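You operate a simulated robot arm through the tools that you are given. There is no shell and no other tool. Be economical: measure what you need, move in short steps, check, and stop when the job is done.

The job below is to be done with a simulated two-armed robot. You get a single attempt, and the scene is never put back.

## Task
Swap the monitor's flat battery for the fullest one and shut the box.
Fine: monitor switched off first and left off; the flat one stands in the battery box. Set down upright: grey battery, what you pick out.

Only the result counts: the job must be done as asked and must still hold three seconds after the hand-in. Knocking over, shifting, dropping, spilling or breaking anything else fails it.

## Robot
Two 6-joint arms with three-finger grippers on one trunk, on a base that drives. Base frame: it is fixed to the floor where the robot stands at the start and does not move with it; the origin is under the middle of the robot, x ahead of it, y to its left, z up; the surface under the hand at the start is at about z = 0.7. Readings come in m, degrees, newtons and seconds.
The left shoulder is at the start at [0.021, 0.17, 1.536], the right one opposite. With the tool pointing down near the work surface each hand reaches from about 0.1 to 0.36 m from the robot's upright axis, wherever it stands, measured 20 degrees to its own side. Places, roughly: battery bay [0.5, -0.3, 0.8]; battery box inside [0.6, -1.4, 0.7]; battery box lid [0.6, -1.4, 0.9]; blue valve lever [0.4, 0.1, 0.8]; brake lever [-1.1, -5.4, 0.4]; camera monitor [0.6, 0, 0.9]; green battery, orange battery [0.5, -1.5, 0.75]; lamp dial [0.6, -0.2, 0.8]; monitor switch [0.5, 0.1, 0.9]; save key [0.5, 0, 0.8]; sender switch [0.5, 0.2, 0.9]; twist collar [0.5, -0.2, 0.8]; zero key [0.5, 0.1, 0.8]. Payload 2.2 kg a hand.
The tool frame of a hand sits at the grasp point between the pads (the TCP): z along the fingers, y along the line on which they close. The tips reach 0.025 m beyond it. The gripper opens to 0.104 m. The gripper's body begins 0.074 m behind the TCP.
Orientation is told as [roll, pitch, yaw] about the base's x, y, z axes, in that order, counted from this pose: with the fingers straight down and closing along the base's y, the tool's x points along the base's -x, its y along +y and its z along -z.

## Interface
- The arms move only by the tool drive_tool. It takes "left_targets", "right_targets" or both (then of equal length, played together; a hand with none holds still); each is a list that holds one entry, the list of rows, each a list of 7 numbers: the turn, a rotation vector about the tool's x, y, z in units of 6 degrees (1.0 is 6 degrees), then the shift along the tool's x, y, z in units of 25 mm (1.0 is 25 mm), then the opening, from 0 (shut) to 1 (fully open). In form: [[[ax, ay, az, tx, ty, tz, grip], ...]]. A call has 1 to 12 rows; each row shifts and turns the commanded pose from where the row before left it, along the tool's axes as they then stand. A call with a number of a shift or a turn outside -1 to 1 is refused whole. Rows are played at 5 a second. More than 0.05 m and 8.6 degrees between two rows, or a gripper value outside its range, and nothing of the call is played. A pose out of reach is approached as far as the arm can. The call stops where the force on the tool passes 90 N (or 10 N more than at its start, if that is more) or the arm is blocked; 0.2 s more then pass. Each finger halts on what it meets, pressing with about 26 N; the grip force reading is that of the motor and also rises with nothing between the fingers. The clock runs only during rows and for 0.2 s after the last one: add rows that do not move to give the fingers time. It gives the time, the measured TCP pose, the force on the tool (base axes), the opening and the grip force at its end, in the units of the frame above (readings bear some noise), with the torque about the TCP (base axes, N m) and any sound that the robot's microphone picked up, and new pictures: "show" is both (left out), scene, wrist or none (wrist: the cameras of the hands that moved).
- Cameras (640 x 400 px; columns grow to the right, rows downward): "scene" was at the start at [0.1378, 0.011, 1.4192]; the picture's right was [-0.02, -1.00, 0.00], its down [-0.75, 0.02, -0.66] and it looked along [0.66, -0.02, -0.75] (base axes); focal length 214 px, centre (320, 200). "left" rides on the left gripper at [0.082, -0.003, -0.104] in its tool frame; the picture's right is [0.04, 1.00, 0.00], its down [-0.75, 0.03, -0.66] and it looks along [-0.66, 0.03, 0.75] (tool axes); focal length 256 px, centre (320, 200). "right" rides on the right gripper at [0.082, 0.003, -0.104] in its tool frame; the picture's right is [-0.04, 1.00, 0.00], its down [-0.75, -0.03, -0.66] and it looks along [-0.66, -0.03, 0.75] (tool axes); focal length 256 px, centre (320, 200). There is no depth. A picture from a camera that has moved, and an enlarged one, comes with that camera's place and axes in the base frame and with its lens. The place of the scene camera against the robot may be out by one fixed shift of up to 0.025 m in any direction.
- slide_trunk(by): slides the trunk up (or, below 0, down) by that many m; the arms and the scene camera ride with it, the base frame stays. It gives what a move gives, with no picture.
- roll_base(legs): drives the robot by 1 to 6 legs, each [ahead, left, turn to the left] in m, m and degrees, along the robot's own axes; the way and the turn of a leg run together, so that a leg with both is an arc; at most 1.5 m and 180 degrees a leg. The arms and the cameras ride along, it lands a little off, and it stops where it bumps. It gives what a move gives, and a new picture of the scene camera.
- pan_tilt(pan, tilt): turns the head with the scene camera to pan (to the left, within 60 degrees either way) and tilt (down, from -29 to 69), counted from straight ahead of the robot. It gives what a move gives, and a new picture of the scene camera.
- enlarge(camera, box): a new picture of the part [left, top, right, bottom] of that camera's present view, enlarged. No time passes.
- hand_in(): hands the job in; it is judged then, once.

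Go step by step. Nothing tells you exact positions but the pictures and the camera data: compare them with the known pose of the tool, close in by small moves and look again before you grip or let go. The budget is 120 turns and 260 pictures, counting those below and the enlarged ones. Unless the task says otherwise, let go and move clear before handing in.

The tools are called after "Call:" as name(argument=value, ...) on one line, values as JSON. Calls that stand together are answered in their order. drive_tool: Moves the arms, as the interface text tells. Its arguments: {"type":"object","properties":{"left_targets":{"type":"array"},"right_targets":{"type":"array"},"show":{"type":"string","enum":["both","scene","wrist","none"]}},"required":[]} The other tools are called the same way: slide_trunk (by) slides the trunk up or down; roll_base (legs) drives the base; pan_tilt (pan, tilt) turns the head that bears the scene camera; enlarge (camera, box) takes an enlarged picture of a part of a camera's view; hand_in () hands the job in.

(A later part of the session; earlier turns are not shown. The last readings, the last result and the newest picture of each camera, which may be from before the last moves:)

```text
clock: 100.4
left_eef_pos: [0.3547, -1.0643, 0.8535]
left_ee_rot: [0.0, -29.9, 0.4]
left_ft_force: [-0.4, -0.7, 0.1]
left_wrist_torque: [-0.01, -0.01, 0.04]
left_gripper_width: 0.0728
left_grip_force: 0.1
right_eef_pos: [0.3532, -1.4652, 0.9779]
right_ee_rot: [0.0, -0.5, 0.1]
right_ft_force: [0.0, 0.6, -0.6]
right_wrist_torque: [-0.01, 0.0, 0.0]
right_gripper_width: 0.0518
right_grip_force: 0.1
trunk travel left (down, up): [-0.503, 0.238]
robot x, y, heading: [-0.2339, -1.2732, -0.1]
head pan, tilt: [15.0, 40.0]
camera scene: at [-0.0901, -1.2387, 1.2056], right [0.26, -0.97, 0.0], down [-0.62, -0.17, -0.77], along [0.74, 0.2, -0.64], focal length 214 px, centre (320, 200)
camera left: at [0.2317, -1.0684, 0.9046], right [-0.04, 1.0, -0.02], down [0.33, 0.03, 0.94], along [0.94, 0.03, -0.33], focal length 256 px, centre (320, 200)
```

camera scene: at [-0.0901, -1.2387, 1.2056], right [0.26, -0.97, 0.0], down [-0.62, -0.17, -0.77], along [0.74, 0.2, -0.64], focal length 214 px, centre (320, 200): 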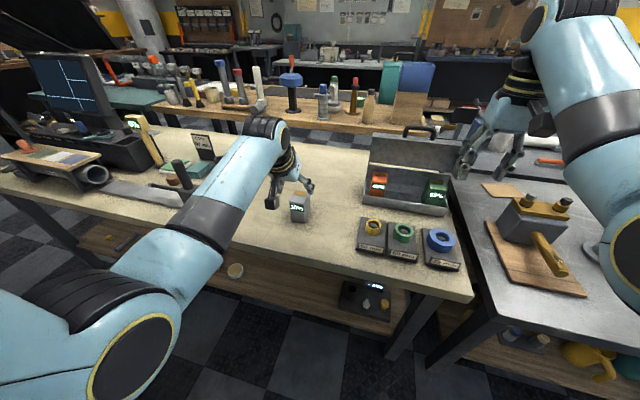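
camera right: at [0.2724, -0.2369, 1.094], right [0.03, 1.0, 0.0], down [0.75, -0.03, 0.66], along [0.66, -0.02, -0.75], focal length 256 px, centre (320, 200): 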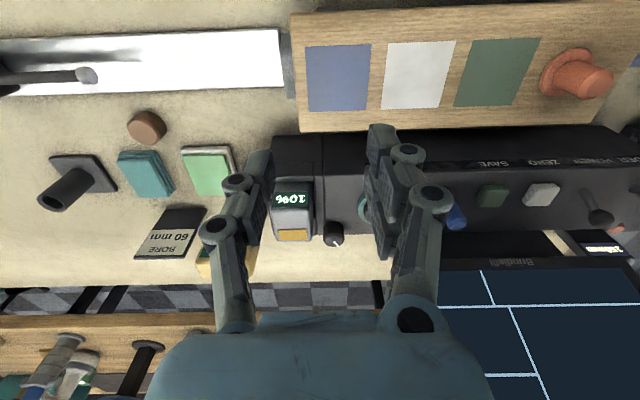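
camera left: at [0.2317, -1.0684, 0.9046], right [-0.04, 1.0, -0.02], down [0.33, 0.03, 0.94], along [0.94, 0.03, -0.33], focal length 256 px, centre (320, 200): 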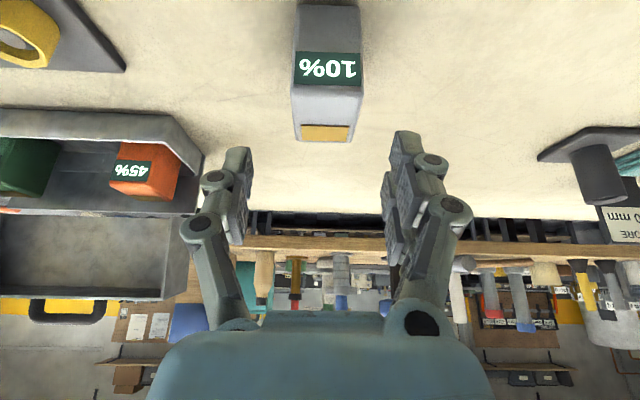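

Aligned again with reach to spare. I advance onto the battery and close.

Call:
drive_tool(left_targets=[[[0, 0, 0, 0.06, 0.03, 0.91, 0.7], [0, 0, 0, 0.06, 0.03, 0.91, 0.7], [0, 0, 0, 0.06, 0.03, 0.91, 0.7], [0, 0, 0, 0.06, 0.03, 0.91, 0.7], [0, 0, 0, 0, 0, 0, 0.7]]], show="none")

Call:
drive_tool(left_targets=[[[0, 0, 0, 0, 0, 0, 0.4], [0, 0, 0, 0, 0, 0, 0.3], [0, 0, 0, 0, 0, 0, 0.3], [0, 0, 0, 0, 0, 0, 0.3]]], show="wrist")

Call:
enlarge(camera="scene", box=[230, 140, 350, 230])

```text
clock: 101.6
left_eef_pos: [0.3954, -1.0603, 0.7719]
left_ee_rot: [0.1, -30.0, 0.5]
left_ft_force: [0.1, 0.9, -0.8]
left_wrist_torque: [0.0, 0.03, -0.01]
left_gripper_width: 0.0727
left_grip_force: 0.0
right_eef_pos: [0.3527, -1.4657, 0.9784]
right_ee_rot: [0.0, -0.6, -0.1]
right_ft_force: [0.2, 0.1, 0.0]
right_wrist_torque: [0.01, 0.0, -0.02]
right_gripper_width: 0.0519
right_grip_force: 0.0
trunk travel left (down, up): [-0.503, 0.238]
robot x, y, heading: [-0.2345, -1.2731, 0.2]
head pan, tilt: [15.0, 40.0]
```

```text
clock: 102.6
left_eef_pos: [0.3962, -1.061, 0.7708]
left_ee_rot: [0.0, -29.9, 0.5]
left_ft_force: [0.7, 1.2, 0.7]
left_wrist_torque: [0.09, -0.15, 0.02]
left_gripper_width: 0.0491
left_grip_force: 25.8
right_eef_pos: [0.3535, -1.4657, 0.9798]
right_ee_rot: [0.0, -0.5, 0.1]
right_ft_force: [0.3, -0.5, 0.6]
right_wrist_torque: [0.03, -0.02, -0.04]
right_gripper_width: 0.0522
right_grip_force: 0.0
trunk travel left (down, up): [-0.503, 0.238]
robot x, y, heading: [-0.2378, -1.2714, 0.1]
head pan, tilt: [15.0, 40.0]
camera left: at [0.2725, -1.0651, 0.8232], right [-0.04, 1.0, -0.02], down [0.33, 0.03, 0.95], along [0.94, 0.03, -0.33], focal length 256 px, centre (320, 200)
```

left: 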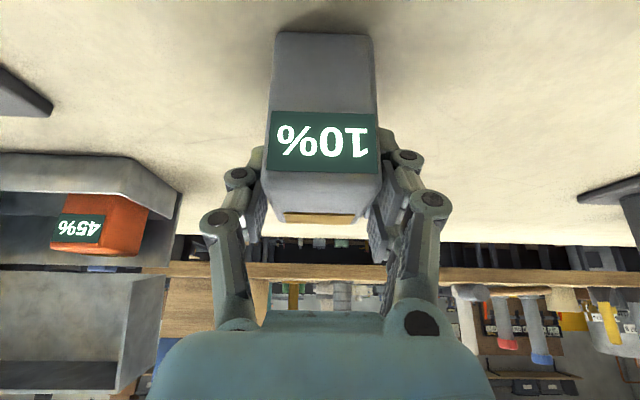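

```text
4.44 times, centred on (290, 185) of scene
camera zoom: at [-0.0904, -1.2386, 1.2056], right [0.26, -0.97, 0.0], down [-0.62, -0.17, -0.77], along [0.74, 0.2, -0.64], focal length 953 px, centre (453, 267)
```

zoom: 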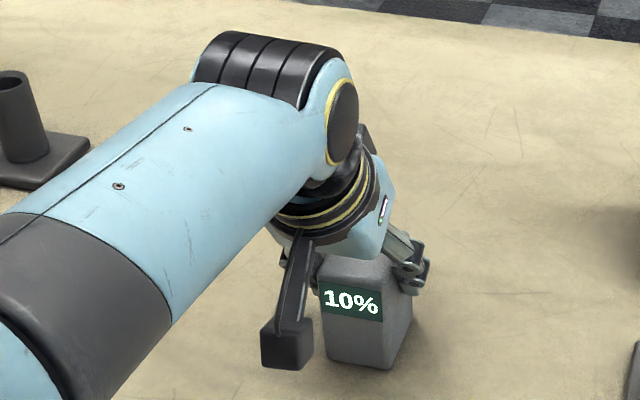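

Gripped at 0.049 m with the hand tilted 30°. I lift, move right so the battery is in front of the box gap, and check.

Call:
slide_trunk(by=0.14)

Call:
roll_base(legs=[[0, -0.317, 0]])

Call:
drive_tool(left_targets=[[[0, 0, 0, 0, 0, 0, 0.3]]], show="wrist")

```text
clock: 104.3
left_eef_pos: [0.395, -1.0609, 0.9105]
left_ee_rot: [0.0, -29.9, 0.5]
left_ft_force: [-0.4, 0.5, -4.5]
left_wrist_torque: [-0.02, 0.01, 0.02]
left_gripper_width: 0.0492
left_grip_force: 25.6
right_eef_pos: [0.353, -1.4653, 1.1174]
right_ee_rot: [0.0, -0.5, 0.0]
right_ft_force: [-0.6, 0.4, -0.3]
right_wrist_torque: [-0.01, -0.03, 0.05]
right_gripper_width: 0.052
right_grip_force: 0.1
trunk travel left (down, up): [-0.643, 0.098]
robot x, y, heading: [-0.2313, -1.2698, -0.1]
head pan, tilt: [15.0, 40.0]
```

```text
clock: 106.4
left_eef_pos: [0.3956, -1.3766, 0.9118]
left_ee_rot: [-0.1, -29.9, 0.8]
left_ft_force: [-0.3, -0.1, -4.0]
left_wrist_torque: [0.01, 0.0, 0.0]
left_gripper_width: 0.0488
left_grip_force: 26.1
right_eef_pos: [0.3539, -1.7825, 1.1171]
right_ee_rot: [0.1, -0.6, 0.2]
right_ft_force: [0.4, -1.2, -0.2]
right_wrist_torque: [0.02, 0.01, -0.01]
right_gripper_width: 0.0518
right_grip_force: 0.1
trunk travel left (down, up): [-0.643, 0.098]
robot x, y, heading: [-0.2306, -1.5895, 0.3]
head pan, tilt: [15.0, 40.0]
camera scene: at [-0.0909, -1.5574, 1.3467], right [0.26, -0.96, 0.0], down [-0.62, -0.17, -0.77], along [0.74, 0.2, -0.64], focal length 214 px, centre (320, 200)
```

scene: 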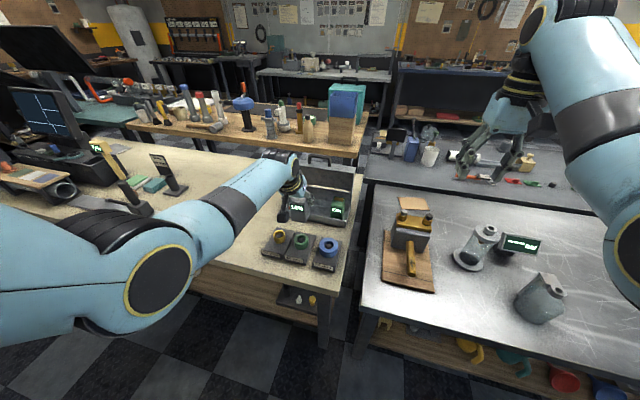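

```text
clock: 106.8
left_eef_pos: [0.3948, -1.3762, 0.9103]
left_ee_rot: [-0.1, -29.9, 0.7]
left_ft_force: [0.3, 0.4, -3.5]
left_wrist_torque: [-0.01, 0.0, -0.01]
left_gripper_width: 0.049
left_grip_force: 26.2
right_eef_pos: [0.354, -1.7803, 1.1195]
right_ee_rot: [0.0, -0.5, 0.3]
right_ft_force: [0.1, 0.7, -0.6]
right_wrist_torque: [-0.02, 0.0, 0.03]
right_gripper_width: 0.052
right_grip_force: 0.0
trunk travel left (down, up): [-0.643, 0.098]
robot x, y, heading: [-0.2308, -1.5911, -0.1]
head pan, tilt: [15.0, 40.0]
camera left: at [0.2724, -1.3815, 0.9628], right [-0.05, 1.0, -0.02], down [0.33, 0.03, 0.94], along [0.94, 0.04, -0.33], focal length 256 px, centre (320, 200)
```

left: 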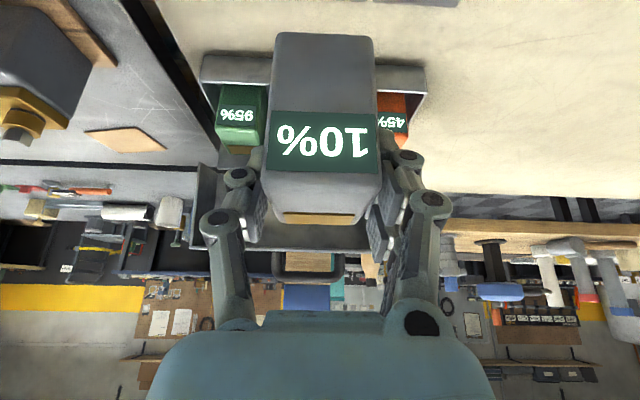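

Gap centre y≈−1.38 matches the hand (−1.376). I go ahead partly, lower, then slide in under the lid rim.

Call:
roll_base(legs=[[0.075, -0.003, 0]])

Call:
slide_trunk(by=-0.06)

Call:
drive_tool(left_targets=[[[0, 0, 0, 0, 0, 0, 0.3]]], show="wrist")

Call:
enlarge(camera="scene", box=[240, 130, 380, 230])

```text
clock: 107.9
left_eef_pos: [0.4728, -1.3787, 0.9103]
left_ee_rot: [0.0, -29.7, 0.8]
left_ft_force: [0.5, 0.1, -4.8]
left_wrist_torque: [0.01, 0.04, -0.01]
left_gripper_width: 0.0492
left_grip_force: 25.8
right_eef_pos: [0.4311, -1.7839, 1.1173]
right_ee_rot: [0.0, -0.4, 0.2]
right_ft_force: [0.4, -0.8, -0.2]
right_wrist_torque: [0.0, 0.06, -0.01]
right_gripper_width: 0.0521
right_grip_force: 0.1
trunk travel left (down, up): [-0.643, 0.098]
robot x, y, heading: [-0.1601, -1.5953, 0.3]
head pan, tilt: [15.0, 40.0]
camera scene: at [-0.0134, -1.5595, 1.3465], right [0.26, -0.96, 0.0], down [-0.62, -0.17, -0.76], along [0.74, 0.2, -0.64], focal length 214 px, centre (320, 200)
```

scene: 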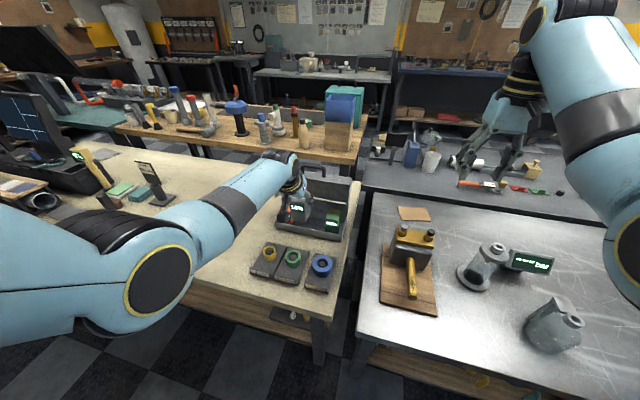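

```text
clock: 108.9
left_eef_pos: [0.4701, -1.3787, 0.8516]
left_ee_rot: [0.1, -29.8, 0.7]
left_ft_force: [-0.1, -0.5, -3.5]
left_wrist_torque: [0.01, -0.01, -0.01]
left_gripper_width: 0.0489
left_grip_force: 26.1
right_eef_pos: [0.4299, -1.7835, 1.0578]
right_ee_rot: [-0.1, -0.5, 0.3]
right_ft_force: [0.9, 1.4, 1.1]
right_wrist_torque: [0.01, 0.0, 0.0]
right_gripper_width: 0.052
right_grip_force: 0.0
trunk travel left (down, up): [-0.583, 0.158]
robot x, y, heading: [-0.1548, -1.5937, 0.3]
head pan, tilt: [15.0, 40.0]
```

```text
clock: 109.3
left_eef_pos: [0.4716, -1.3791, 0.8516]
left_ee_rot: [0.0, -30.0, 0.7]
left_ft_force: [0.1, 0.2, -3.5]
left_wrist_torque: [0.02, -0.01, 0.0]
left_gripper_width: 0.0492
left_grip_force: 25.1
right_eef_pos: [0.4306, -1.7844, 1.0586]
right_ee_rot: [-0.1, -0.5, 0.3]
right_ft_force: [-0.2, 0.2, -0.3]
right_wrist_torque: [-0.02, 0.0, 0.0]
right_gripper_width: 0.0518
right_grip_force: 0.1
trunk travel left (down, up): [-0.583, 0.158]
robot x, y, heading: [-0.1576, -1.5922, 0.2]
head pan, tilt: [15.0, 40.0]
camera left: at [0.3482, -1.3845, 0.9031], right [-0.05, 1.0, -0.02], down [0.33, 0.03, 0.94], along [0.94, 0.04, -0.33], focal length 256 px, centre (320, 200)
```

left: 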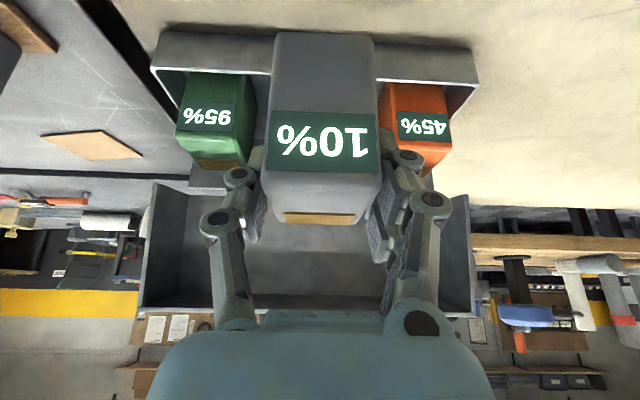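

```text
4.00 times, centred on (310, 180) of scene
camera zoom: at [-0.015, -1.5594, 1.2865], right [0.26, -0.96, 0.0], down [-0.62, -0.17, -0.77], along [0.74, 0.2, -0.64], focal length 858 px, centre (360, 280)
```

zoom: 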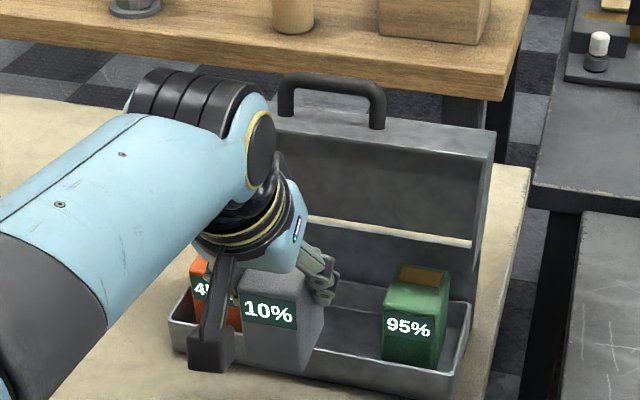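

All consistent. I slide ahead 8 cm into the box gap.

Call:
roll_base(legs=[[0.078, 0, 0]])

Call:
drive_tool(left_targets=[[[0, 0, 0, 0, 0, 0, 0.3]]], show="wrist")

Call:
enlarge(camera="scene", box=[220, 130, 360, 250])

```text
clock: 110.3
left_eef_pos: [0.5498, -1.3792, 0.8512]
left_ee_rot: [0.0, -29.8, 0.7]
left_ft_force: [0.7, -0.4, -4.7]
left_wrist_torque: [0.01, -0.02, 0.0]
left_gripper_width: 0.0492
left_grip_force: 26.4
right_eef_pos: [0.5097, -1.7837, 1.0575]
right_ee_rot: [0.0, -0.4, 0.2]
right_ft_force: [0.8, 0.3, 0.3]
right_wrist_torque: [-0.01, 0.06, -0.03]
right_gripper_width: 0.0519
right_grip_force: 0.0
trunk travel left (down, up): [-0.583, 0.158]
robot x, y, heading: [-0.083, -1.5967, 0.1]
head pan, tilt: [15.0, 40.0]
camera scene: at [0.065, -1.5592, 1.2862], right [0.26, -0.96, 0.0], down [-0.62, -0.17, -0.76], along [0.74, 0.2, -0.64], focal length 214 px, centre (320, 200)
```

scene: 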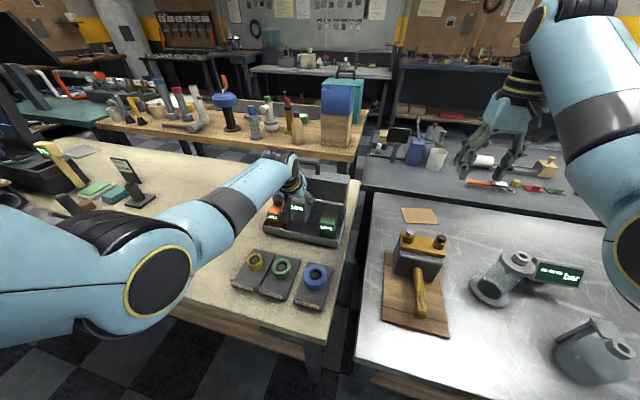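

```text
clock: 110.7
left_eef_pos: [0.5497, -1.3796, 0.8501]
left_ee_rot: [0.1, -29.8, 0.7]
left_ft_force: [0.0, 0.4, -3.8]
left_wrist_torque: [0.0, -0.01, 0.0]
left_gripper_width: 0.0492
left_grip_force: 25.3
right_eef_pos: [0.5079, -1.7848, 1.0593]
right_ee_rot: [0.0, -0.5, 0.2]
right_ft_force: [-0.5, 0.5, -0.7]
right_wrist_torque: [0.0, -0.03, 0.02]
right_gripper_width: 0.0522
right_grip_force: 0.1
trunk travel left (down, up): [-0.583, 0.158]
robot x, y, heading: [-0.079, -1.5963, 0.0]
head pan, tilt: [15.0, 40.0]
camera left: at [0.4259, -1.3845, 0.9027], right [-0.05, 1.0, -0.02], down [0.33, 0.03, 0.94], along [0.94, 0.04, -0.33], focal length 256 px, centre (320, 200)
```

left: 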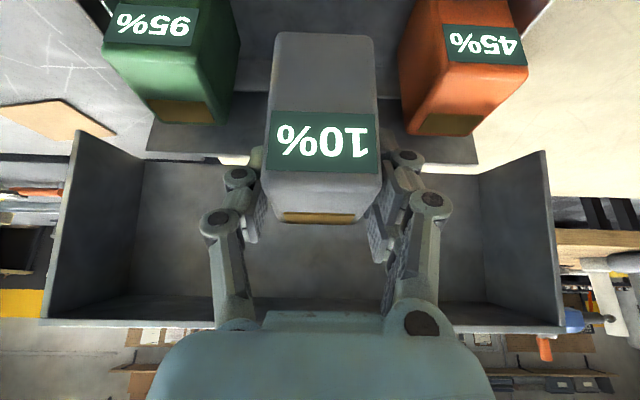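

```text
3.33 times, centred on (290, 190) of scene
camera zoom: at [0.063, -1.5592, 1.2865], right [0.26, -0.96, 0.0], down [-0.62, -0.17, -0.77], along [0.74, 0.2, -0.64], focal length 715 px, centre (420, 233)
```

zoom: 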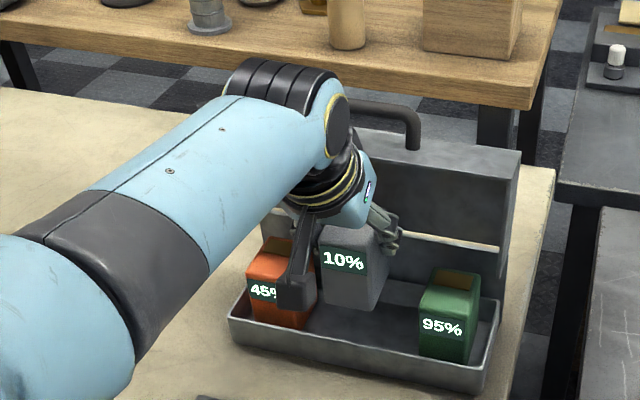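

The grey battery hangs centred between the other two. I lower it with the trunk, watching force near the floor.

Call:
slide_trunk(by=-0.057)

Call:
slide_trunk(by=-0.005)

Call:
slide_trunk(by=-0.005)

```text
clock: 111.7
left_eef_pos: [0.549, -1.3791, 0.7947]
left_ee_rot: [0.0, -29.9, 0.6]
left_ft_force: [0.8, 0.9, -3.3]
left_wrist_torque: [0.01, -0.02, -0.01]
left_gripper_width: 0.0493
left_grip_force: 26.3
right_eef_pos: [0.508, -1.7847, 1.0016]
right_ee_rot: [-0.1, -0.5, 0.3]
right_ft_force: [0.0, 0.1, -0.3]
right_wrist_torque: [0.0, 0.0, 0.0]
right_gripper_width: 0.0521
right_grip_force: 0.1
trunk travel left (down, up): [-0.526, 0.215]
robot x, y, heading: [-0.0795, -1.5948, 0.2]
head pan, tilt: [15.0, 40.0]
```

```text
clock: 112.2
left_eef_pos: [0.5481, -1.3796, 0.7902]
left_ee_rot: [-0.1, -29.9, 0.7]
left_ft_force: [-1.3, -1.1, -3.8]
left_wrist_torque: [0.02, 0.02, -0.02]
left_gripper_width: 0.0491
left_grip_force: 26.0
right_eef_pos: [0.5084, -1.7833, 0.9959]
right_ee_rot: [-0.1, -0.5, 0.3]
right_ft_force: [-0.4, -0.6, 0.3]
right_wrist_torque: [0.01, -0.03, 0.0]
right_gripper_width: 0.0521
right_grip_force: 0.2
trunk travel left (down, up): [-0.521, 0.22]
robot x, y, heading: [-0.0774, -1.5932, 0.1]
head pan, tilt: [15.0, 40.0]
```

```text
clock: 112.8
left_eef_pos: [0.5508, -1.379, 0.7855]
left_ee_rot: [0.0, -29.8, 0.8]
left_ft_force: [-0.7, 0.0, -4.0]
left_wrist_torque: [-0.01, -0.02, -0.02]
left_gripper_width: 0.0491
left_grip_force: 26.3
right_eef_pos: [0.5085, -1.7847, 0.9921]
right_ee_rot: [0.0, -0.5, 0.2]
right_ft_force: [-0.5, 0.6, -0.1]
right_wrist_torque: [0.02, 0.02, 0.0]
right_gripper_width: 0.0518
right_grip_force: 0.0
trunk travel left (down, up): [-0.516, 0.225]
robot x, y, heading: [-0.0798, -1.5963, 0.3]
head pan, tilt: [15.0, 40.0]
```

Call:
slide_trunk(by=-0.005)

Call:
slide_trunk(by=-0.004)

```text
clock: 113.3
left_eef_pos: [0.5491, -1.3797, 0.7792]
left_ee_rot: [0.0, -29.8, 0.7]
left_ft_force: [-0.3, 0.7, -3.9]
left_wrist_torque: [0.01, 0.03, -0.01]
left_gripper_width: 0.0491
left_grip_force: 26.4
right_eef_pos: [0.5078, -1.7847, 0.9853]
right_ee_rot: [0.1, -0.6, 0.2]
right_ft_force: [-1.1, 0.0, 0.7]
right_wrist_torque: [-0.01, -0.01, 0.01]
right_gripper_width: 0.052
right_grip_force: 0.1
trunk travel left (down, up): [-0.511, 0.23]
robot x, y, heading: [-0.0774, -1.5949, 0.2]
head pan, tilt: [15.0, 40.0]
```

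```text
clock: 113.9
left_eef_pos: [0.5498, -1.3788, 0.7778]
left_ee_rot: [0.0, -30.1, 0.8]
left_ft_force: [-1.0, 0.5, 8.5]
left_wrist_torque: [-0.01, 0.44, -0.01]
left_gripper_width: 0.0492
left_grip_force: 25.7
right_eef_pos: [0.5072, -1.7846, 0.9826]
right_ee_rot: [0.0, -0.4, 0.2]
right_ft_force: [-0.6, 0.2, -0.5]
right_wrist_torque: [0.0, 0.01, 0.01]
right_gripper_width: 0.0519
right_grip_force: 0.0
trunk travel left (down, up): [-0.507, 0.234]
robot x, y, heading: [-0.0828, -1.5964, 0.2]
head pan, tilt: [15.0, 40.0]
```

Contact at z 0.778: it stands on the box floor. I open, withdraw along the tool axis, and check.

Call:
drive_tool(left_targets=[[[0, 0, 0, 0, 0, 0, 0.6], [0, 0, 0, 0, 0, 0, 0.7], [0, 0, 0, 0, 0, 0, 0.7], [0, 0, 0, 0, 0, -0.8, 0.7], [0, 0, 0, 0, 0, -1, 0.7], [0, 0, 0, 0, 0, -1, 0.7], [0, 0, 0, 0, 0, -1, 0.7], [0, 0, 0, 0, 0, 0, 0.7]]])

```text
clock: 115.7
left_eef_pos: [0.5009, -1.3816, 0.8578]
left_ee_rot: [0.1, -29.9, 0.7]
left_ft_force: [0.5, 0.3, 0.7]
left_wrist_torque: [0.01, -0.02, 0.0]
left_gripper_width: 0.0725
left_grip_force: 0.0
right_eef_pos: [0.5076, -1.7838, 0.9825]
right_ee_rot: [-0.1, -0.5, 0.2]
right_ft_force: [0.8, -0.4, -0.2]
right_wrist_torque: [0.01, 0.0, -0.02]
right_gripper_width: 0.0521
right_grip_force: 0.2
trunk travel left (down, up): [-0.507, 0.234]
robot x, y, heading: [-0.0806, -1.5925, 0.1]
head pan, tilt: [15.0, 40.0]
camera scene: at [0.0642, -1.5593, 1.2097], right [0.26, -0.96, 0.0], down [-0.62, -0.17, -0.77], along [0.74, 0.2, -0.64], focal length 214 px, centre (320, 200)
camera left: at [0.3784, -1.3859, 0.9093], right [-0.05, 1.0, -0.02], down [0.33, 0.03, 0.94], along [0.94, 0.04, -0.33], focal length 256 px, centre (320, 200)
```

scene: 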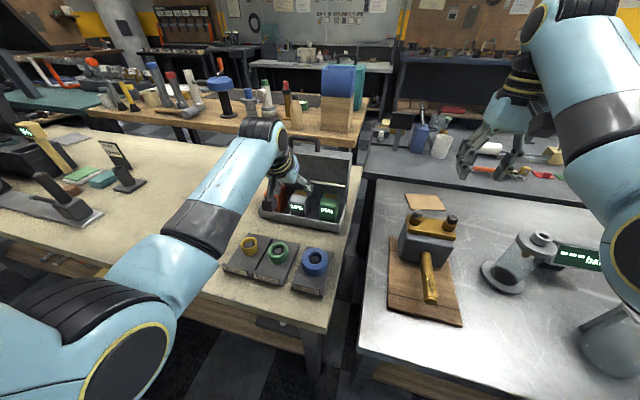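
left: 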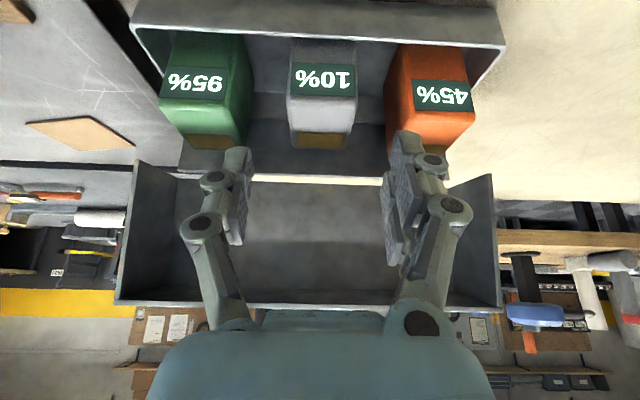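

Grey stands upright in the box. I shift the base 0.088 m right to line up with green.

Call:
roll_base(legs=[[0, -0.088, 0]])

Call:
drive_tool(left_targets=[[[0, 0, 0, 0, 0, 0, 0.7]]], show="wrist")

```text
clock: 116.8
left_eef_pos: [0.5023, -1.4716, 0.8579]
left_ee_rot: [0.1, -29.9, 0.6]
left_ft_force: [-0.2, -0.8, -1.0]
left_wrist_torque: [0.03, 0.01, 0.01]
left_gripper_width: 0.0726
left_grip_force: 0.2
right_eef_pos: [0.5086, -1.8741, 0.9825]
right_ee_rot: [0.2, -0.5, 0.3]
right_ft_force: [-0.7, -0.3, -0.3]
right_wrist_torque: [0.08, -0.01, 0.04]
right_gripper_width: 0.052
right_grip_force: 0.1
trunk travel left (down, up): [-0.507, 0.234]
robot x, y, heading: [-0.0774, -1.6801, 0.4]
head pan, tilt: [15.0, 40.0]
camera scene: at [0.0642, -1.65, 1.2097], right [0.26, -0.97, 0.0], down [-0.62, -0.17, -0.77], along [0.74, 0.2, -0.64], focal length 214 px, centre (320, 200)
```

scene: 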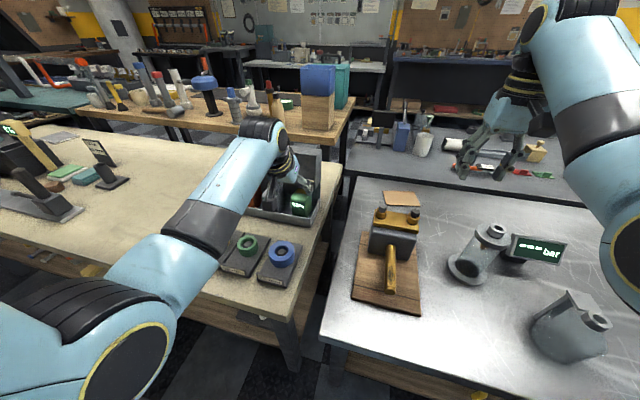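

```text
clock: 117.2
left_eef_pos: [0.5012, -1.4698, 0.8576]
left_ee_rot: [0.0, -29.8, 0.8]
left_ft_force: [0.1, -0.4, 0.5]
left_wrist_torque: [-0.01, 0.04, 0.0]
left_gripper_width: 0.0728
left_grip_force: 0.0
right_eef_pos: [0.5084, -1.8742, 0.9826]
right_ee_rot: [0.0, -0.5, 0.3]
right_ft_force: [0.2, -0.1, 1.0]
right_wrist_torque: [0.02, 0.0, 0.0]
right_gripper_width: 0.0521
right_grip_force: 0.0
trunk travel left (down, up): [-0.507, 0.234]
robot x, y, heading: [-0.0816, -1.6837, 0.1]
head pan, tilt: [15.0, 40.0]
camera left: at [0.3788, -1.4754, 0.9092], right [-0.05, 1.0, -0.02], down [0.33, 0.03, 0.94], along [0.94, 0.04, -0.33], focal length 256 px, centre (320, 200)
```

left: 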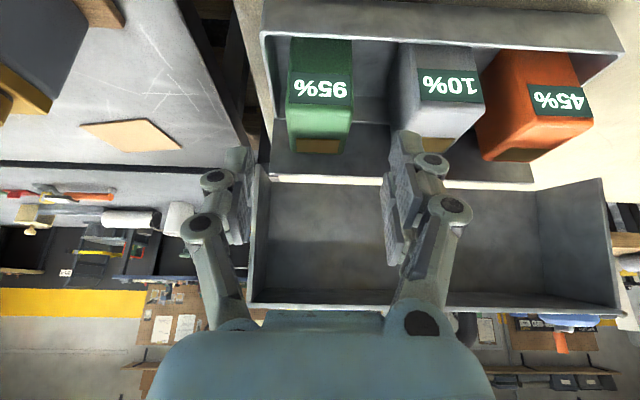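

Green is centred between the fingers. I narrow the opening (box wall close on the right) and advance onto it.

Call:
drive_tool(left_targets=[[[0, 0, 0, -0.135, 0.02, 0.93, 0.62], [0, 0, 0, -0.135, 0.02, 0.93, 0.62], [0, 0, 0, -0.135, 0, 0.93, 0.62], [0, 0, 0, -0.135, 0, 0.93, 0.62], [0, 0, 0, 0, 0, 0, 0.62]]], show="wrist")

Call:
drive_tool(left_targets=[[[0, 0, 0, 0, 0, 0, 0.4], [0, 0, 0, 0, 0, 0, 0.3], [0, 0, 0, 0, 0, 0, 0.3], [0, 0, 0, 0, 0, 0, 0.3]]], show="wrist")

```text
clock: 118.4
left_eef_pos: [0.5592, -1.4683, 0.7856]
left_ee_rot: [0.0, -29.9, 0.7]
left_ft_force: [-0.8, -0.5, 0.3]
left_wrist_torque: [0.01, -0.01, -0.01]
left_gripper_width: 0.0647
left_grip_force: 0.1
right_eef_pos: [0.5079, -1.875, 0.9829]
right_ee_rot: [0.0, -0.4, 0.2]
right_ft_force: [0.5, 0.4, -0.3]
right_wrist_torque: [-0.01, 0.02, -0.01]
right_gripper_width: 0.052
right_grip_force: 0.0
trunk travel left (down, up): [-0.507, 0.234]
robot x, y, heading: [-0.0788, -1.6816, 0.2]
head pan, tilt: [15.0, 40.0]
camera left: at [0.4366, -1.4728, 0.8367], right [-0.05, 1.0, -0.02], down [0.33, 0.03, 0.94], along [0.94, 0.04, -0.33], focal length 256 px, centre (320, 200)
```

left: 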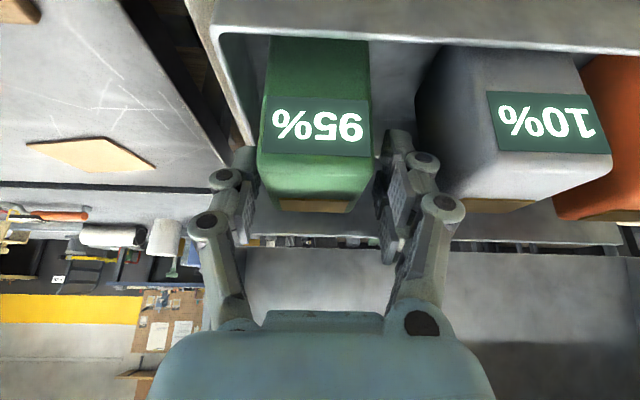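

```text
clock: 119.4
left_eef_pos: [0.5575, -1.4677, 0.7854]
left_ee_rot: [0.0, -29.9, 0.7]
left_ft_force: [0.9, -0.7, 0.2]
left_wrist_torque: [-0.18, -0.1, 0.03]
left_gripper_width: 0.0491
left_grip_force: 26.2
right_eef_pos: [0.5091, -1.8736, 0.9826]
right_ee_rot: [-0.1, -0.5, 0.2]
right_ft_force: [-0.3, -0.5, -0.1]
right_wrist_torque: [-0.02, -0.01, 0.02]
right_gripper_width: 0.0519
right_grip_force: 0.3
trunk travel left (down, up): [-0.507, 0.234]
robot x, y, heading: [-0.0814, -1.6888, 0.3]
head pan, tilt: [15.0, 40.0]
camera left: at [0.4367, -1.4728, 0.8366], right [-0.05, 1.0, -0.02], down [0.33, 0.03, 0.94], along [0.94, 0.04, -0.33], focal length 256 px, centre (320, 200)
```

left: 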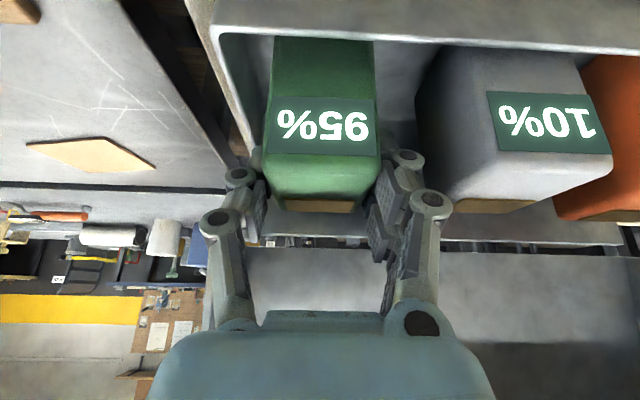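

Green is held. I lift 6 cm (below the lid rim), back out, lift more, and carry it left toward the bay.

Call:
slide_trunk(by=0.058)

Call:
roll_base(legs=[[-0.16, 0, 0]])

Call:
slide_trunk(by=0.15)

Call:
roll_base(legs=[[0, 1.18, 0]])

Call:
drive_tool(left_targets=[[[0, 0, 0, 0, 0, 0, 0.3]]], show="wrist")

```text
clock: 120.3
left_eef_pos: [0.5596, -1.4687, 0.8413]
left_ee_rot: [0.1, -29.8, 0.6]
left_ft_force: [0.9, 0.2, -3.5]
left_wrist_torque: [-0.01, 0.01, 0.0]
left_gripper_width: 0.0492
left_grip_force: 26.0
right_eef_pos: [0.509, -1.8739, 1.0405]
right_ee_rot: [0.1, -0.6, 0.3]
right_ft_force: [-0.4, -0.5, -0.9]
right_wrist_torque: [-0.02, 0.01, 0.01]
right_gripper_width: 0.0517
right_grip_force: 0.1
trunk travel left (down, up): [-0.565, 0.176]
robot x, y, heading: [-0.0795, -1.6822, 0.2]
head pan, tilt: [15.0, 40.0]
```

```text
clock: 121.8
left_eef_pos: [0.3987, -1.4691, 0.8426]
left_ee_rot: [0.0, -30.0, 0.6]
left_ft_force: [-1.0, 0.0, -4.4]
left_wrist_torque: [0.02, -0.04, -0.01]
left_gripper_width: 0.0492
left_grip_force: 26.1
right_eef_pos: [0.3473, -1.8733, 1.0422]
right_ee_rot: [0.0, -0.6, 0.1]
right_ft_force: [0.1, -0.2, -0.2]
right_wrist_torque: [0.02, -0.06, -0.03]
right_gripper_width: 0.0518
right_grip_force: 0.0
trunk travel left (down, up): [-0.565, 0.176]
robot x, y, heading: [-0.2373, -1.686, 0.3]
head pan, tilt: [15.0, 40.0]
camera scene: at [-0.0978, -1.649, 1.2685], right [0.26, -0.96, 0.0], down [-0.62, -0.17, -0.77], along [0.74, 0.2, -0.64], focal length 214 px, centre (320, 200)
```

scene: 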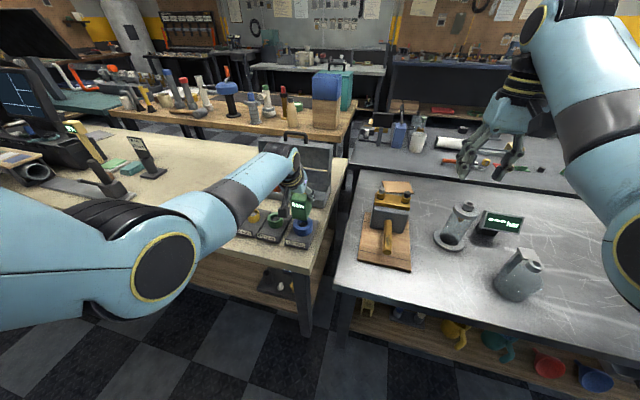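

```text
clock: 123.5
left_eef_pos: [0.3995, -1.4686, 0.9904]
left_ee_rot: [0.0, -30.0, 0.8]
left_ft_force: [-0.4, -0.4, -3.4]
left_wrist_torque: [0.01, -0.02, -0.01]
left_gripper_width: 0.0491
left_grip_force: 26.6
right_eef_pos: [0.3485, -1.874, 1.1906]
right_ee_rot: [0.0, -0.5, 0.3]
right_ft_force: [0.5, -0.8, -1.2]
right_wrist_torque: [-0.02, -0.02, -0.02]
right_gripper_width: 0.0521
right_grip_force: 0.1
trunk travel left (down, up): [-0.715, 0.026]
robot x, y, heading: [-0.2377, -1.6844, 0.2]
head pan, tilt: [15.0, 40.0]
```

```text
clock: 129.5
left_eef_pos: [0.3939, -0.2981, 0.9911]
left_ee_rot: [0.0, -29.8, 0.8]
left_ft_force: [0.3, 0.6, -3.6]
left_wrist_torque: [0.01, 0.0, 0.02]
left_gripper_width: 0.0493
left_grip_force: 26.7
right_eef_pos: [0.3433, -0.7046, 1.1908]
right_ee_rot: [0.0, -0.6, 0.3]
right_ft_force: [0.4, 0.4, 0.6]
right_wrist_torque: [-0.02, 0.02, -0.01]
right_gripper_width: 0.0521
right_grip_force: 0.0
trunk travel left (down, up): [-0.715, 0.026]
robot x, y, heading: [-0.2449, -0.517, 0.3]
head pan, tilt: [15.0, 40.0]
camera scene: at [-0.1021, -0.4791, 1.4188], right [0.26, -0.96, 0.0], down [-0.62, -0.17, -0.77], along [0.74, 0.2, -0.64], focal length 214 px, centre (320, 200)
```

scene: 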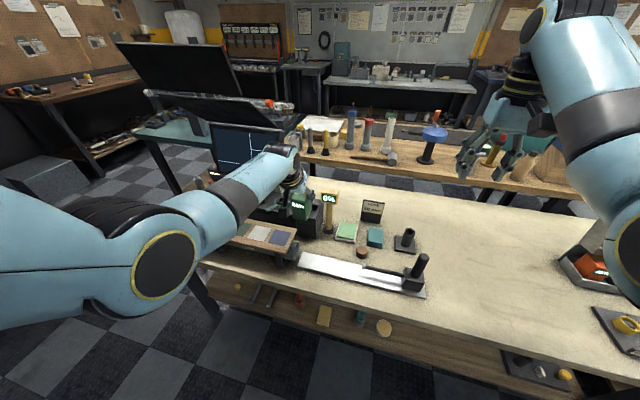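

```text
clock: 129.9
left_eef_pos: [0.3929, -0.2984, 0.9919]
left_ee_rot: [0.0, -29.7, 0.8]
left_ft_force: [0.7, -1.2, -2.2]
left_wrist_torque: [0.03, -0.03, 0.0]
left_gripper_width: 0.049
left_grip_force: 26.1
right_eef_pos: [0.3442, -0.7047, 1.191]
right_ee_rot: [0.0, -0.4, 0.2]
right_ft_force: [0.1, 1.5, -0.1]
right_wrist_torque: [-0.03, 0.04, 0.01]
right_gripper_width: 0.0521
right_grip_force: 0.1
trunk travel left (down, up): [-0.715, 0.026]
robot x, y, heading: [-0.2454, -0.5179, 0.4]
head pan, tilt: [15.0, 40.0]
camera left: at [0.2714, -0.304, 1.0432], right [-0.05, 1.0, -0.02], down [0.33, 0.03, 0.94], along [0.94, 0.04, -0.33], focal length 256 px, centre (320, 200)
```

left: 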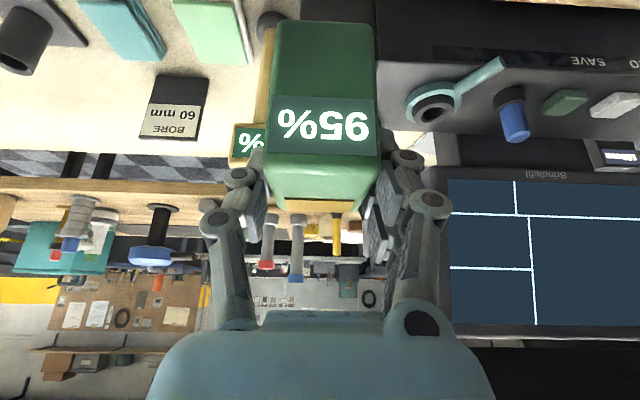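

Target for the hand is [0.517, −0.283], final z≈0.862. I drive ahead 0.122 and 0.015 left at this height, then check.

Call:
roll_base(legs=[[0.12, 0.014, 0]])

Call:
drive_tool(left_targets=[[[0, 0, 0, 0, 0, 0, 0.3]]], show="wrist")

Call:
enlarge(camera="scene", box=[200, 140, 360, 260])

```text
clock: 131.1
left_eef_pos: [0.5118, -0.2847, 0.9926]
left_ee_rot: [0.0, -30.0, 0.7]
left_ft_force: [-0.1, -1.2, -2.9]
left_wrist_torque: [0.02, -0.01, 0.02]
left_gripper_width: 0.0489
left_grip_force: 25.7
right_eef_pos: [0.4607, -0.69, 1.1915]
right_ee_rot: [0.0, -0.5, 0.2]
right_ft_force: [0.7, 0.9, -0.2]
right_wrist_torque: [0.0, 0.01, 0.02]
right_gripper_width: 0.0518
right_grip_force: 0.0
trunk travel left (down, up): [-0.715, 0.026]
robot x, y, heading: [-0.1301, -0.5009, 0.2]
head pan, tilt: [15.0, 40.0]
camera scene: at [0.0149, -0.4649, 1.4188], right [0.26, -0.96, 0.0], down [-0.62, -0.17, -0.77], along [0.74, 0.2, -0.64], focal length 214 px, centre (320, 200)
```

scene: 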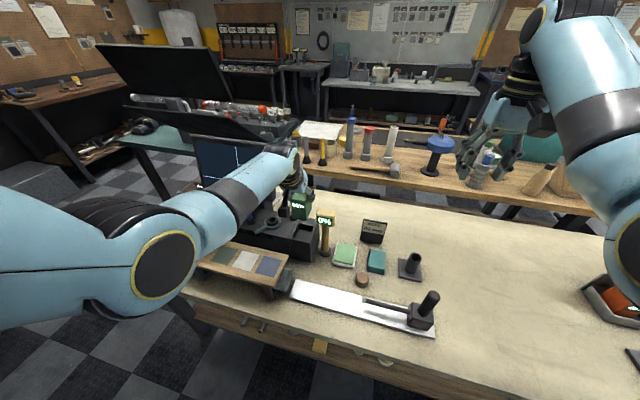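

```text
clock: 131.5
left_eef_pos: [0.5091, -0.2845, 0.9915]
left_ee_rot: [0.0, -29.9, 0.6]
left_ft_force: [-0.4, 0.6, -3.9]
left_wrist_torque: [0.01, -0.01, 0.01]
left_gripper_width: 0.0492
left_grip_force: 25.7
right_eef_pos: [0.4599, -0.6903, 1.1912]
right_ee_rot: [0.0, -0.5, 0.2]
right_ft_force: [0.6, 0.4, 0.9]
right_wrist_torque: [0.02, -0.04, 0.0]
right_gripper_width: 0.0521
right_grip_force: 0.0
trunk travel left (down, up): [-0.715, 0.026]
robot x, y, heading: [-0.1223, -0.5033, 0.2]
head pan, tilt: [15.0, 40.0]
camera left: at [0.3872, -0.2901, 1.0435], right [-0.05, 1.0, -0.02], down [0.33, 0.03, 0.94], along [0.94, 0.04, -0.33], focal length 256 px, centre (320, 200)
```

left: 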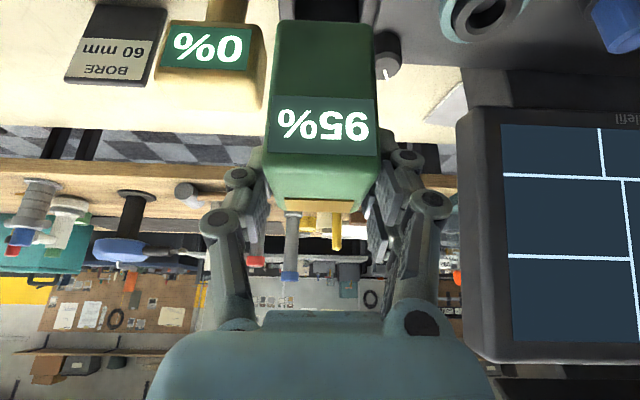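

```text
3.33 times, centred on (280, 200) of scene
camera zoom: at [0.0132, -0.4651, 1.419], right [0.26, -0.96, 0.0], down [-0.62, -0.17, -0.77], along [0.74, 0.2, -0.64], focal length 715 px, centre (453, 200)
```

zoom: 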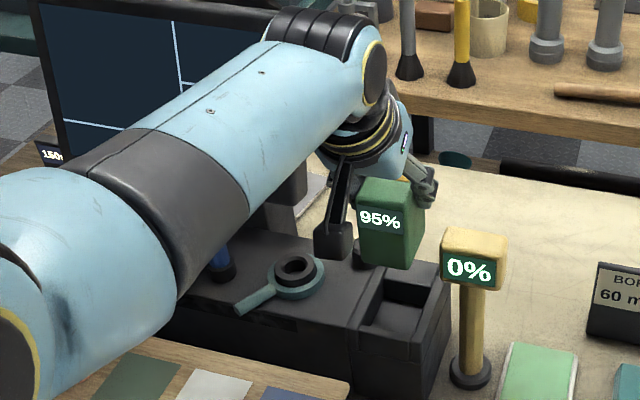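

The empty pocket is visible. I fine-tune with the arm and lower until the battery bottom is just above the cradle.

Call:
drive_tool(left_targets=[[[0, 0, 0, -0.24, 0.06, 0.14, 0.3], [0, 0, 0, 0, 0, 0, 0.3]]], show="none")

Call:
slide_trunk(by=-0.065)

Call:
drive_tool(left_targets=[[[0, 0, 0, 0, 0, 0, 0.3]]], show="wrist")

Call:
enlarge(camera="scene", box=[240, 110, 340, 190])

```text
clock: 132.1
left_eef_pos: [0.5178, -0.2824, 0.9914]
left_ee_rot: [-0.1, -29.9, 0.7]
left_ft_force: [0.3, -0.2, -4.6]
left_wrist_torque: [-0.02, 0.03, 0.0]
left_gripper_width: 0.0487
left_grip_force: 25.9
right_eef_pos: [0.4599, -0.689, 1.1906]
right_ee_rot: [0.0, -0.4, 0.2]
right_ft_force: [0.8, 0.3, 0.5]
right_wrist_torque: [0.0, 0.0, -0.02]
right_gripper_width: 0.0521
right_grip_force: 0.1
trunk travel left (down, up): [-0.715, 0.026]
robot x, y, heading: [-0.1256, -0.5017, -0.0]
head pan, tilt: [15.0, 40.0]
```

```text
clock: 133.1
left_eef_pos: [0.518, -0.284, 0.9283]
left_ee_rot: [0.0, -29.9, 0.7]
left_ft_force: [0.1, -0.1, -4.2]
left_wrist_torque: [0.01, -0.01, 0.03]
left_gripper_width: 0.0492
left_grip_force: 26.0
right_eef_pos: [0.4605, -0.6911, 1.1255]
right_ee_rot: [0.0, -0.5, 0.2]
right_ft_force: [-0.1, -0.8, 0.3]
right_wrist_torque: [-0.01, 0.01, 0.03]
right_gripper_width: 0.0519
right_grip_force: 0.0
trunk travel left (down, up): [-0.65, 0.091]
robot x, y, heading: [-0.1269, -0.5004, 0.0]
head pan, tilt: [15.0, 40.0]
```

```text
clock: 133.5
left_eef_pos: [0.5182, -0.2844, 0.9274]
left_ee_rot: [-0.1, -29.9, 0.7]
left_ft_force: [-0.7, 0.2, -3.4]
left_wrist_torque: [-0.02, -0.02, 0.01]
left_gripper_width: 0.049
left_grip_force: 26.0
right_eef_pos: [0.4603, -0.691, 1.1259]
right_ee_rot: [-0.1, -0.5, 0.2]
right_ft_force: [-0.4, 0.1, 0.4]
right_wrist_torque: [-0.05, -0.03, 0.01]
right_gripper_width: 0.0521
right_grip_force: 0.0
trunk travel left (down, up): [-0.65, 0.091]
robot x, y, heading: [-0.1285, -0.504, 0.3]
head pan, tilt: [15.0, 40.0]
camera left: at [0.3955, -0.2885, 0.9782], right [-0.05, 1.0, -0.02], down [0.33, 0.03, 0.94], along [0.94, 0.04, -0.33], focal length 256 px, centre (320, 200)
```

left: 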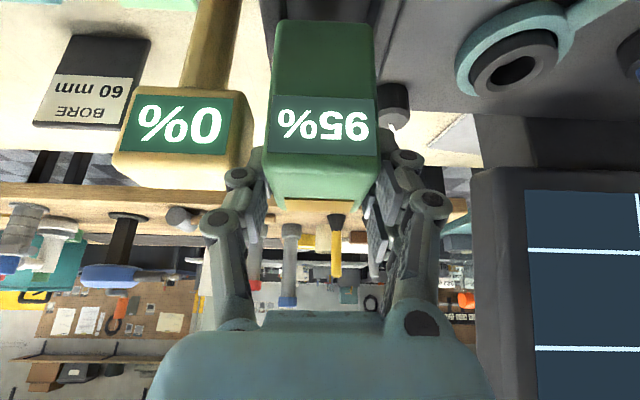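

```text
5.00 times, centred on (290, 150) of scene
camera zoom: at [0.0149, -0.465, 1.3538], right [0.26, -0.96, 0.0], down [-0.62, -0.17, -0.77], along [0.74, 0.2, -0.64], focal length 1072 px, centre (470, 450)
```

zoom: 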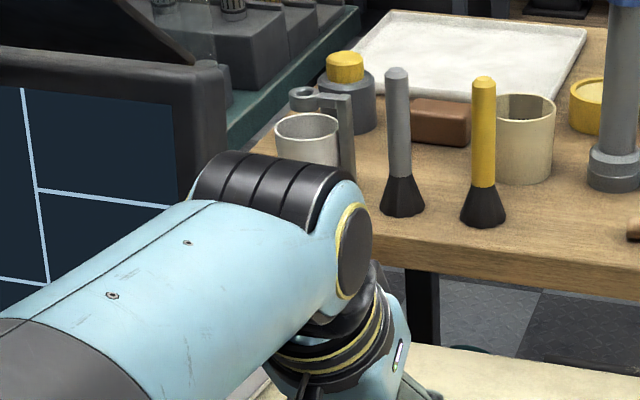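

Call:
enlarge(camera="scene", box=[250, 170, 350, 240])

Call:
enlarge(camera="left", box=[200, 0, 440, 150])

```text
5.71 times, centred on (300, 205) of scene
camera zoom: at [0.0149, -0.465, 1.3538], right [0.26, -0.96, 0.0], down [-0.62, -0.17, -0.77], along [0.74, 0.2, -0.64], focal length 1226 px, centre (434, 171)
```

zoom: 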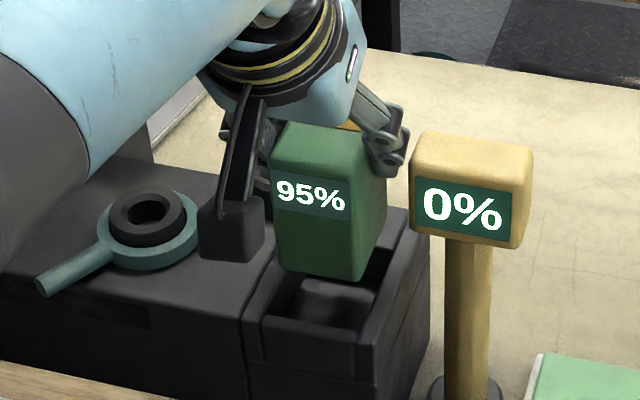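

```text
2.67 times, centred on (320, 75) of left
camera zoom: at [0.3955, -0.2885, 0.9782], right [-0.05, 1.0, -0.02], down [0.33, 0.03, 0.94], along [0.94, 0.04, -0.33], focal length 683 px, centre (320, 533)
```

zoom: 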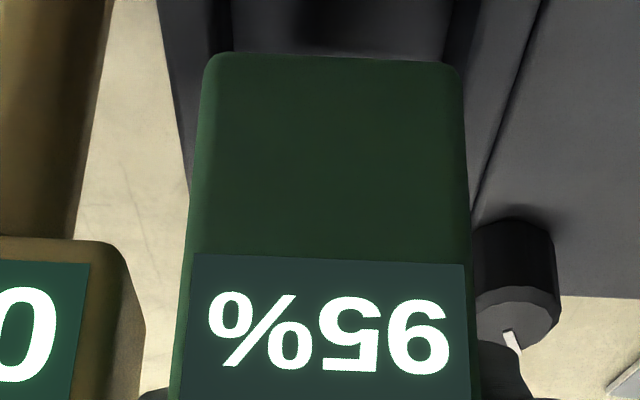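

Call:
enlarge(camera="left", box=[260, 0, 390, 45])

Call:
enlarge(camera="scene", box=[285, 195, 325, 230])

```text
4.92 times, centred on (325, 22) of left
camera zoom: at [0.3955, -0.2885, 0.9782], right [-0.05, 1.0, -0.02], down [0.33, 0.03, 0.94], along [0.94, 0.04, -0.33], focal length 1260 px, centre (295, 1074)
```

zoom: 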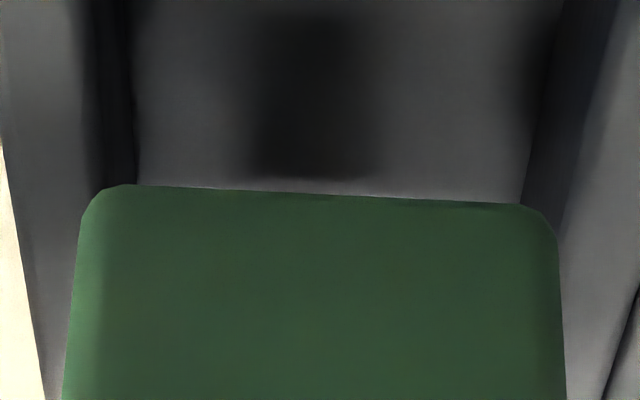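

```text
11.43 times, centred on (305, 212) of scene
camera zoom: at [0.0149, -0.465, 1.3538], right [0.26, -0.96, 0.0], down [-0.62, -0.17, -0.77], along [0.74, 0.2, -0.64], focal length 2451 px, centre (491, 57)
```

zoom: 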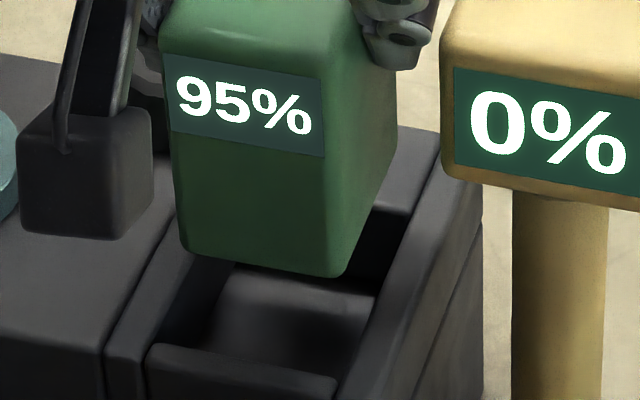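

From the close-up the pocket centre is y≈−0.281, so I nudge +2.5 mm and lower in steps watching forces.

Call:
drive_tool(left_targets=[[[0, 0, 0, 0, 0.11, 0, 0.3], [0, 0, 0, 0, 0, 0, 0.3]]], show="none")

Call:
slide_trunk(by=-0.03)

Call:
slide_trunk(by=-0.01)

Call:
enlarge(camera="left", box=[240, 0, 400, 60])

```text
clock: 134.1
left_eef_pos: [0.5185, -0.2805, 0.9265]
left_ee_rot: [0.0, -29.8, 0.8]
left_ft_force: [0.8, -0.5, -3.5]
left_wrist_torque: [-0.01, -0.01, 0.0]
left_gripper_width: 0.0491
left_grip_force: 26.2
right_eef_pos: [0.4602, -0.6905, 1.1246]
right_ee_rot: [0.0, -0.5, 0.2]
right_ft_force: [0.4, 0.4, 0.4]
right_wrist_torque: [0.01, -0.01, -0.01]
right_gripper_width: 0.0517
right_grip_force: 0.0
trunk travel left (down, up): [-0.65, 0.091]
robot x, y, heading: [-0.1253, -0.4976, 0.3]
head pan, tilt: [15.0, 40.0]
```

```text
clock: 134.9
left_eef_pos: [0.5178, -0.2795, 0.8968]
left_ee_rot: [0.0, -29.9, 0.7]
left_ft_force: [-0.2, -0.5, -3.8]
left_wrist_torque: [-0.03, 0.0, 0.05]
left_gripper_width: 0.0492
left_grip_force: 26.5
right_eef_pos: [0.4601, -0.69, 1.0958]
right_ee_rot: [0.0, -0.5, 0.2]
right_ft_force: [-0.4, 0.4, 0.2]
right_wrist_torque: [-0.03, -0.01, 0.04]
right_gripper_width: 0.0518
right_grip_force: 0.0
trunk travel left (down, up): [-0.62, 0.121]
robot x, y, heading: [-0.1294, -0.5006, -0.0]
head pan, tilt: [15.0, 40.0]
```

```text
clock: 135.5
left_eef_pos: [0.5181, -0.2814, 0.8864]
left_ee_rot: [0.0, -29.9, 0.7]
left_ft_force: [-0.7, 1.5, -3.7]
left_wrist_torque: [0.0, 0.0, 0.05]
left_gripper_width: 0.0492
left_grip_force: 26.4
right_eef_pos: [0.4595, -0.6903, 1.0858]
right_ee_rot: [-0.1, -0.5, 0.2]
right_ft_force: [0.1, 0.1, -0.5]
right_wrist_torque: [0.02, -0.01, -0.01]
right_gripper_width: 0.052
right_grip_force: 0.2
trunk travel left (down, up): [-0.61, 0.131]
robot x, y, heading: [-0.1289, -0.5, -0.0]
head pan, tilt: [15.0, 40.0]
```

```text
4.00 times, centred on (320, 30) of left
camera zoom: at [0.3952, -0.2857, 0.9383], right [-0.05, 1.0, -0.02], down [0.33, 0.03, 0.94], along [0.94, 0.04, -0.33], focal length 1024 px, centre (320, 880)
```

zoom: 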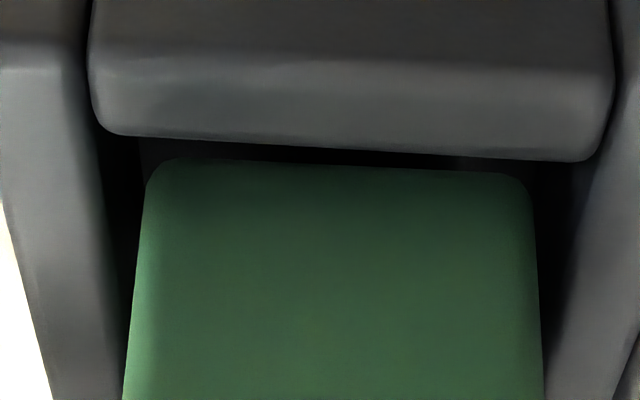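

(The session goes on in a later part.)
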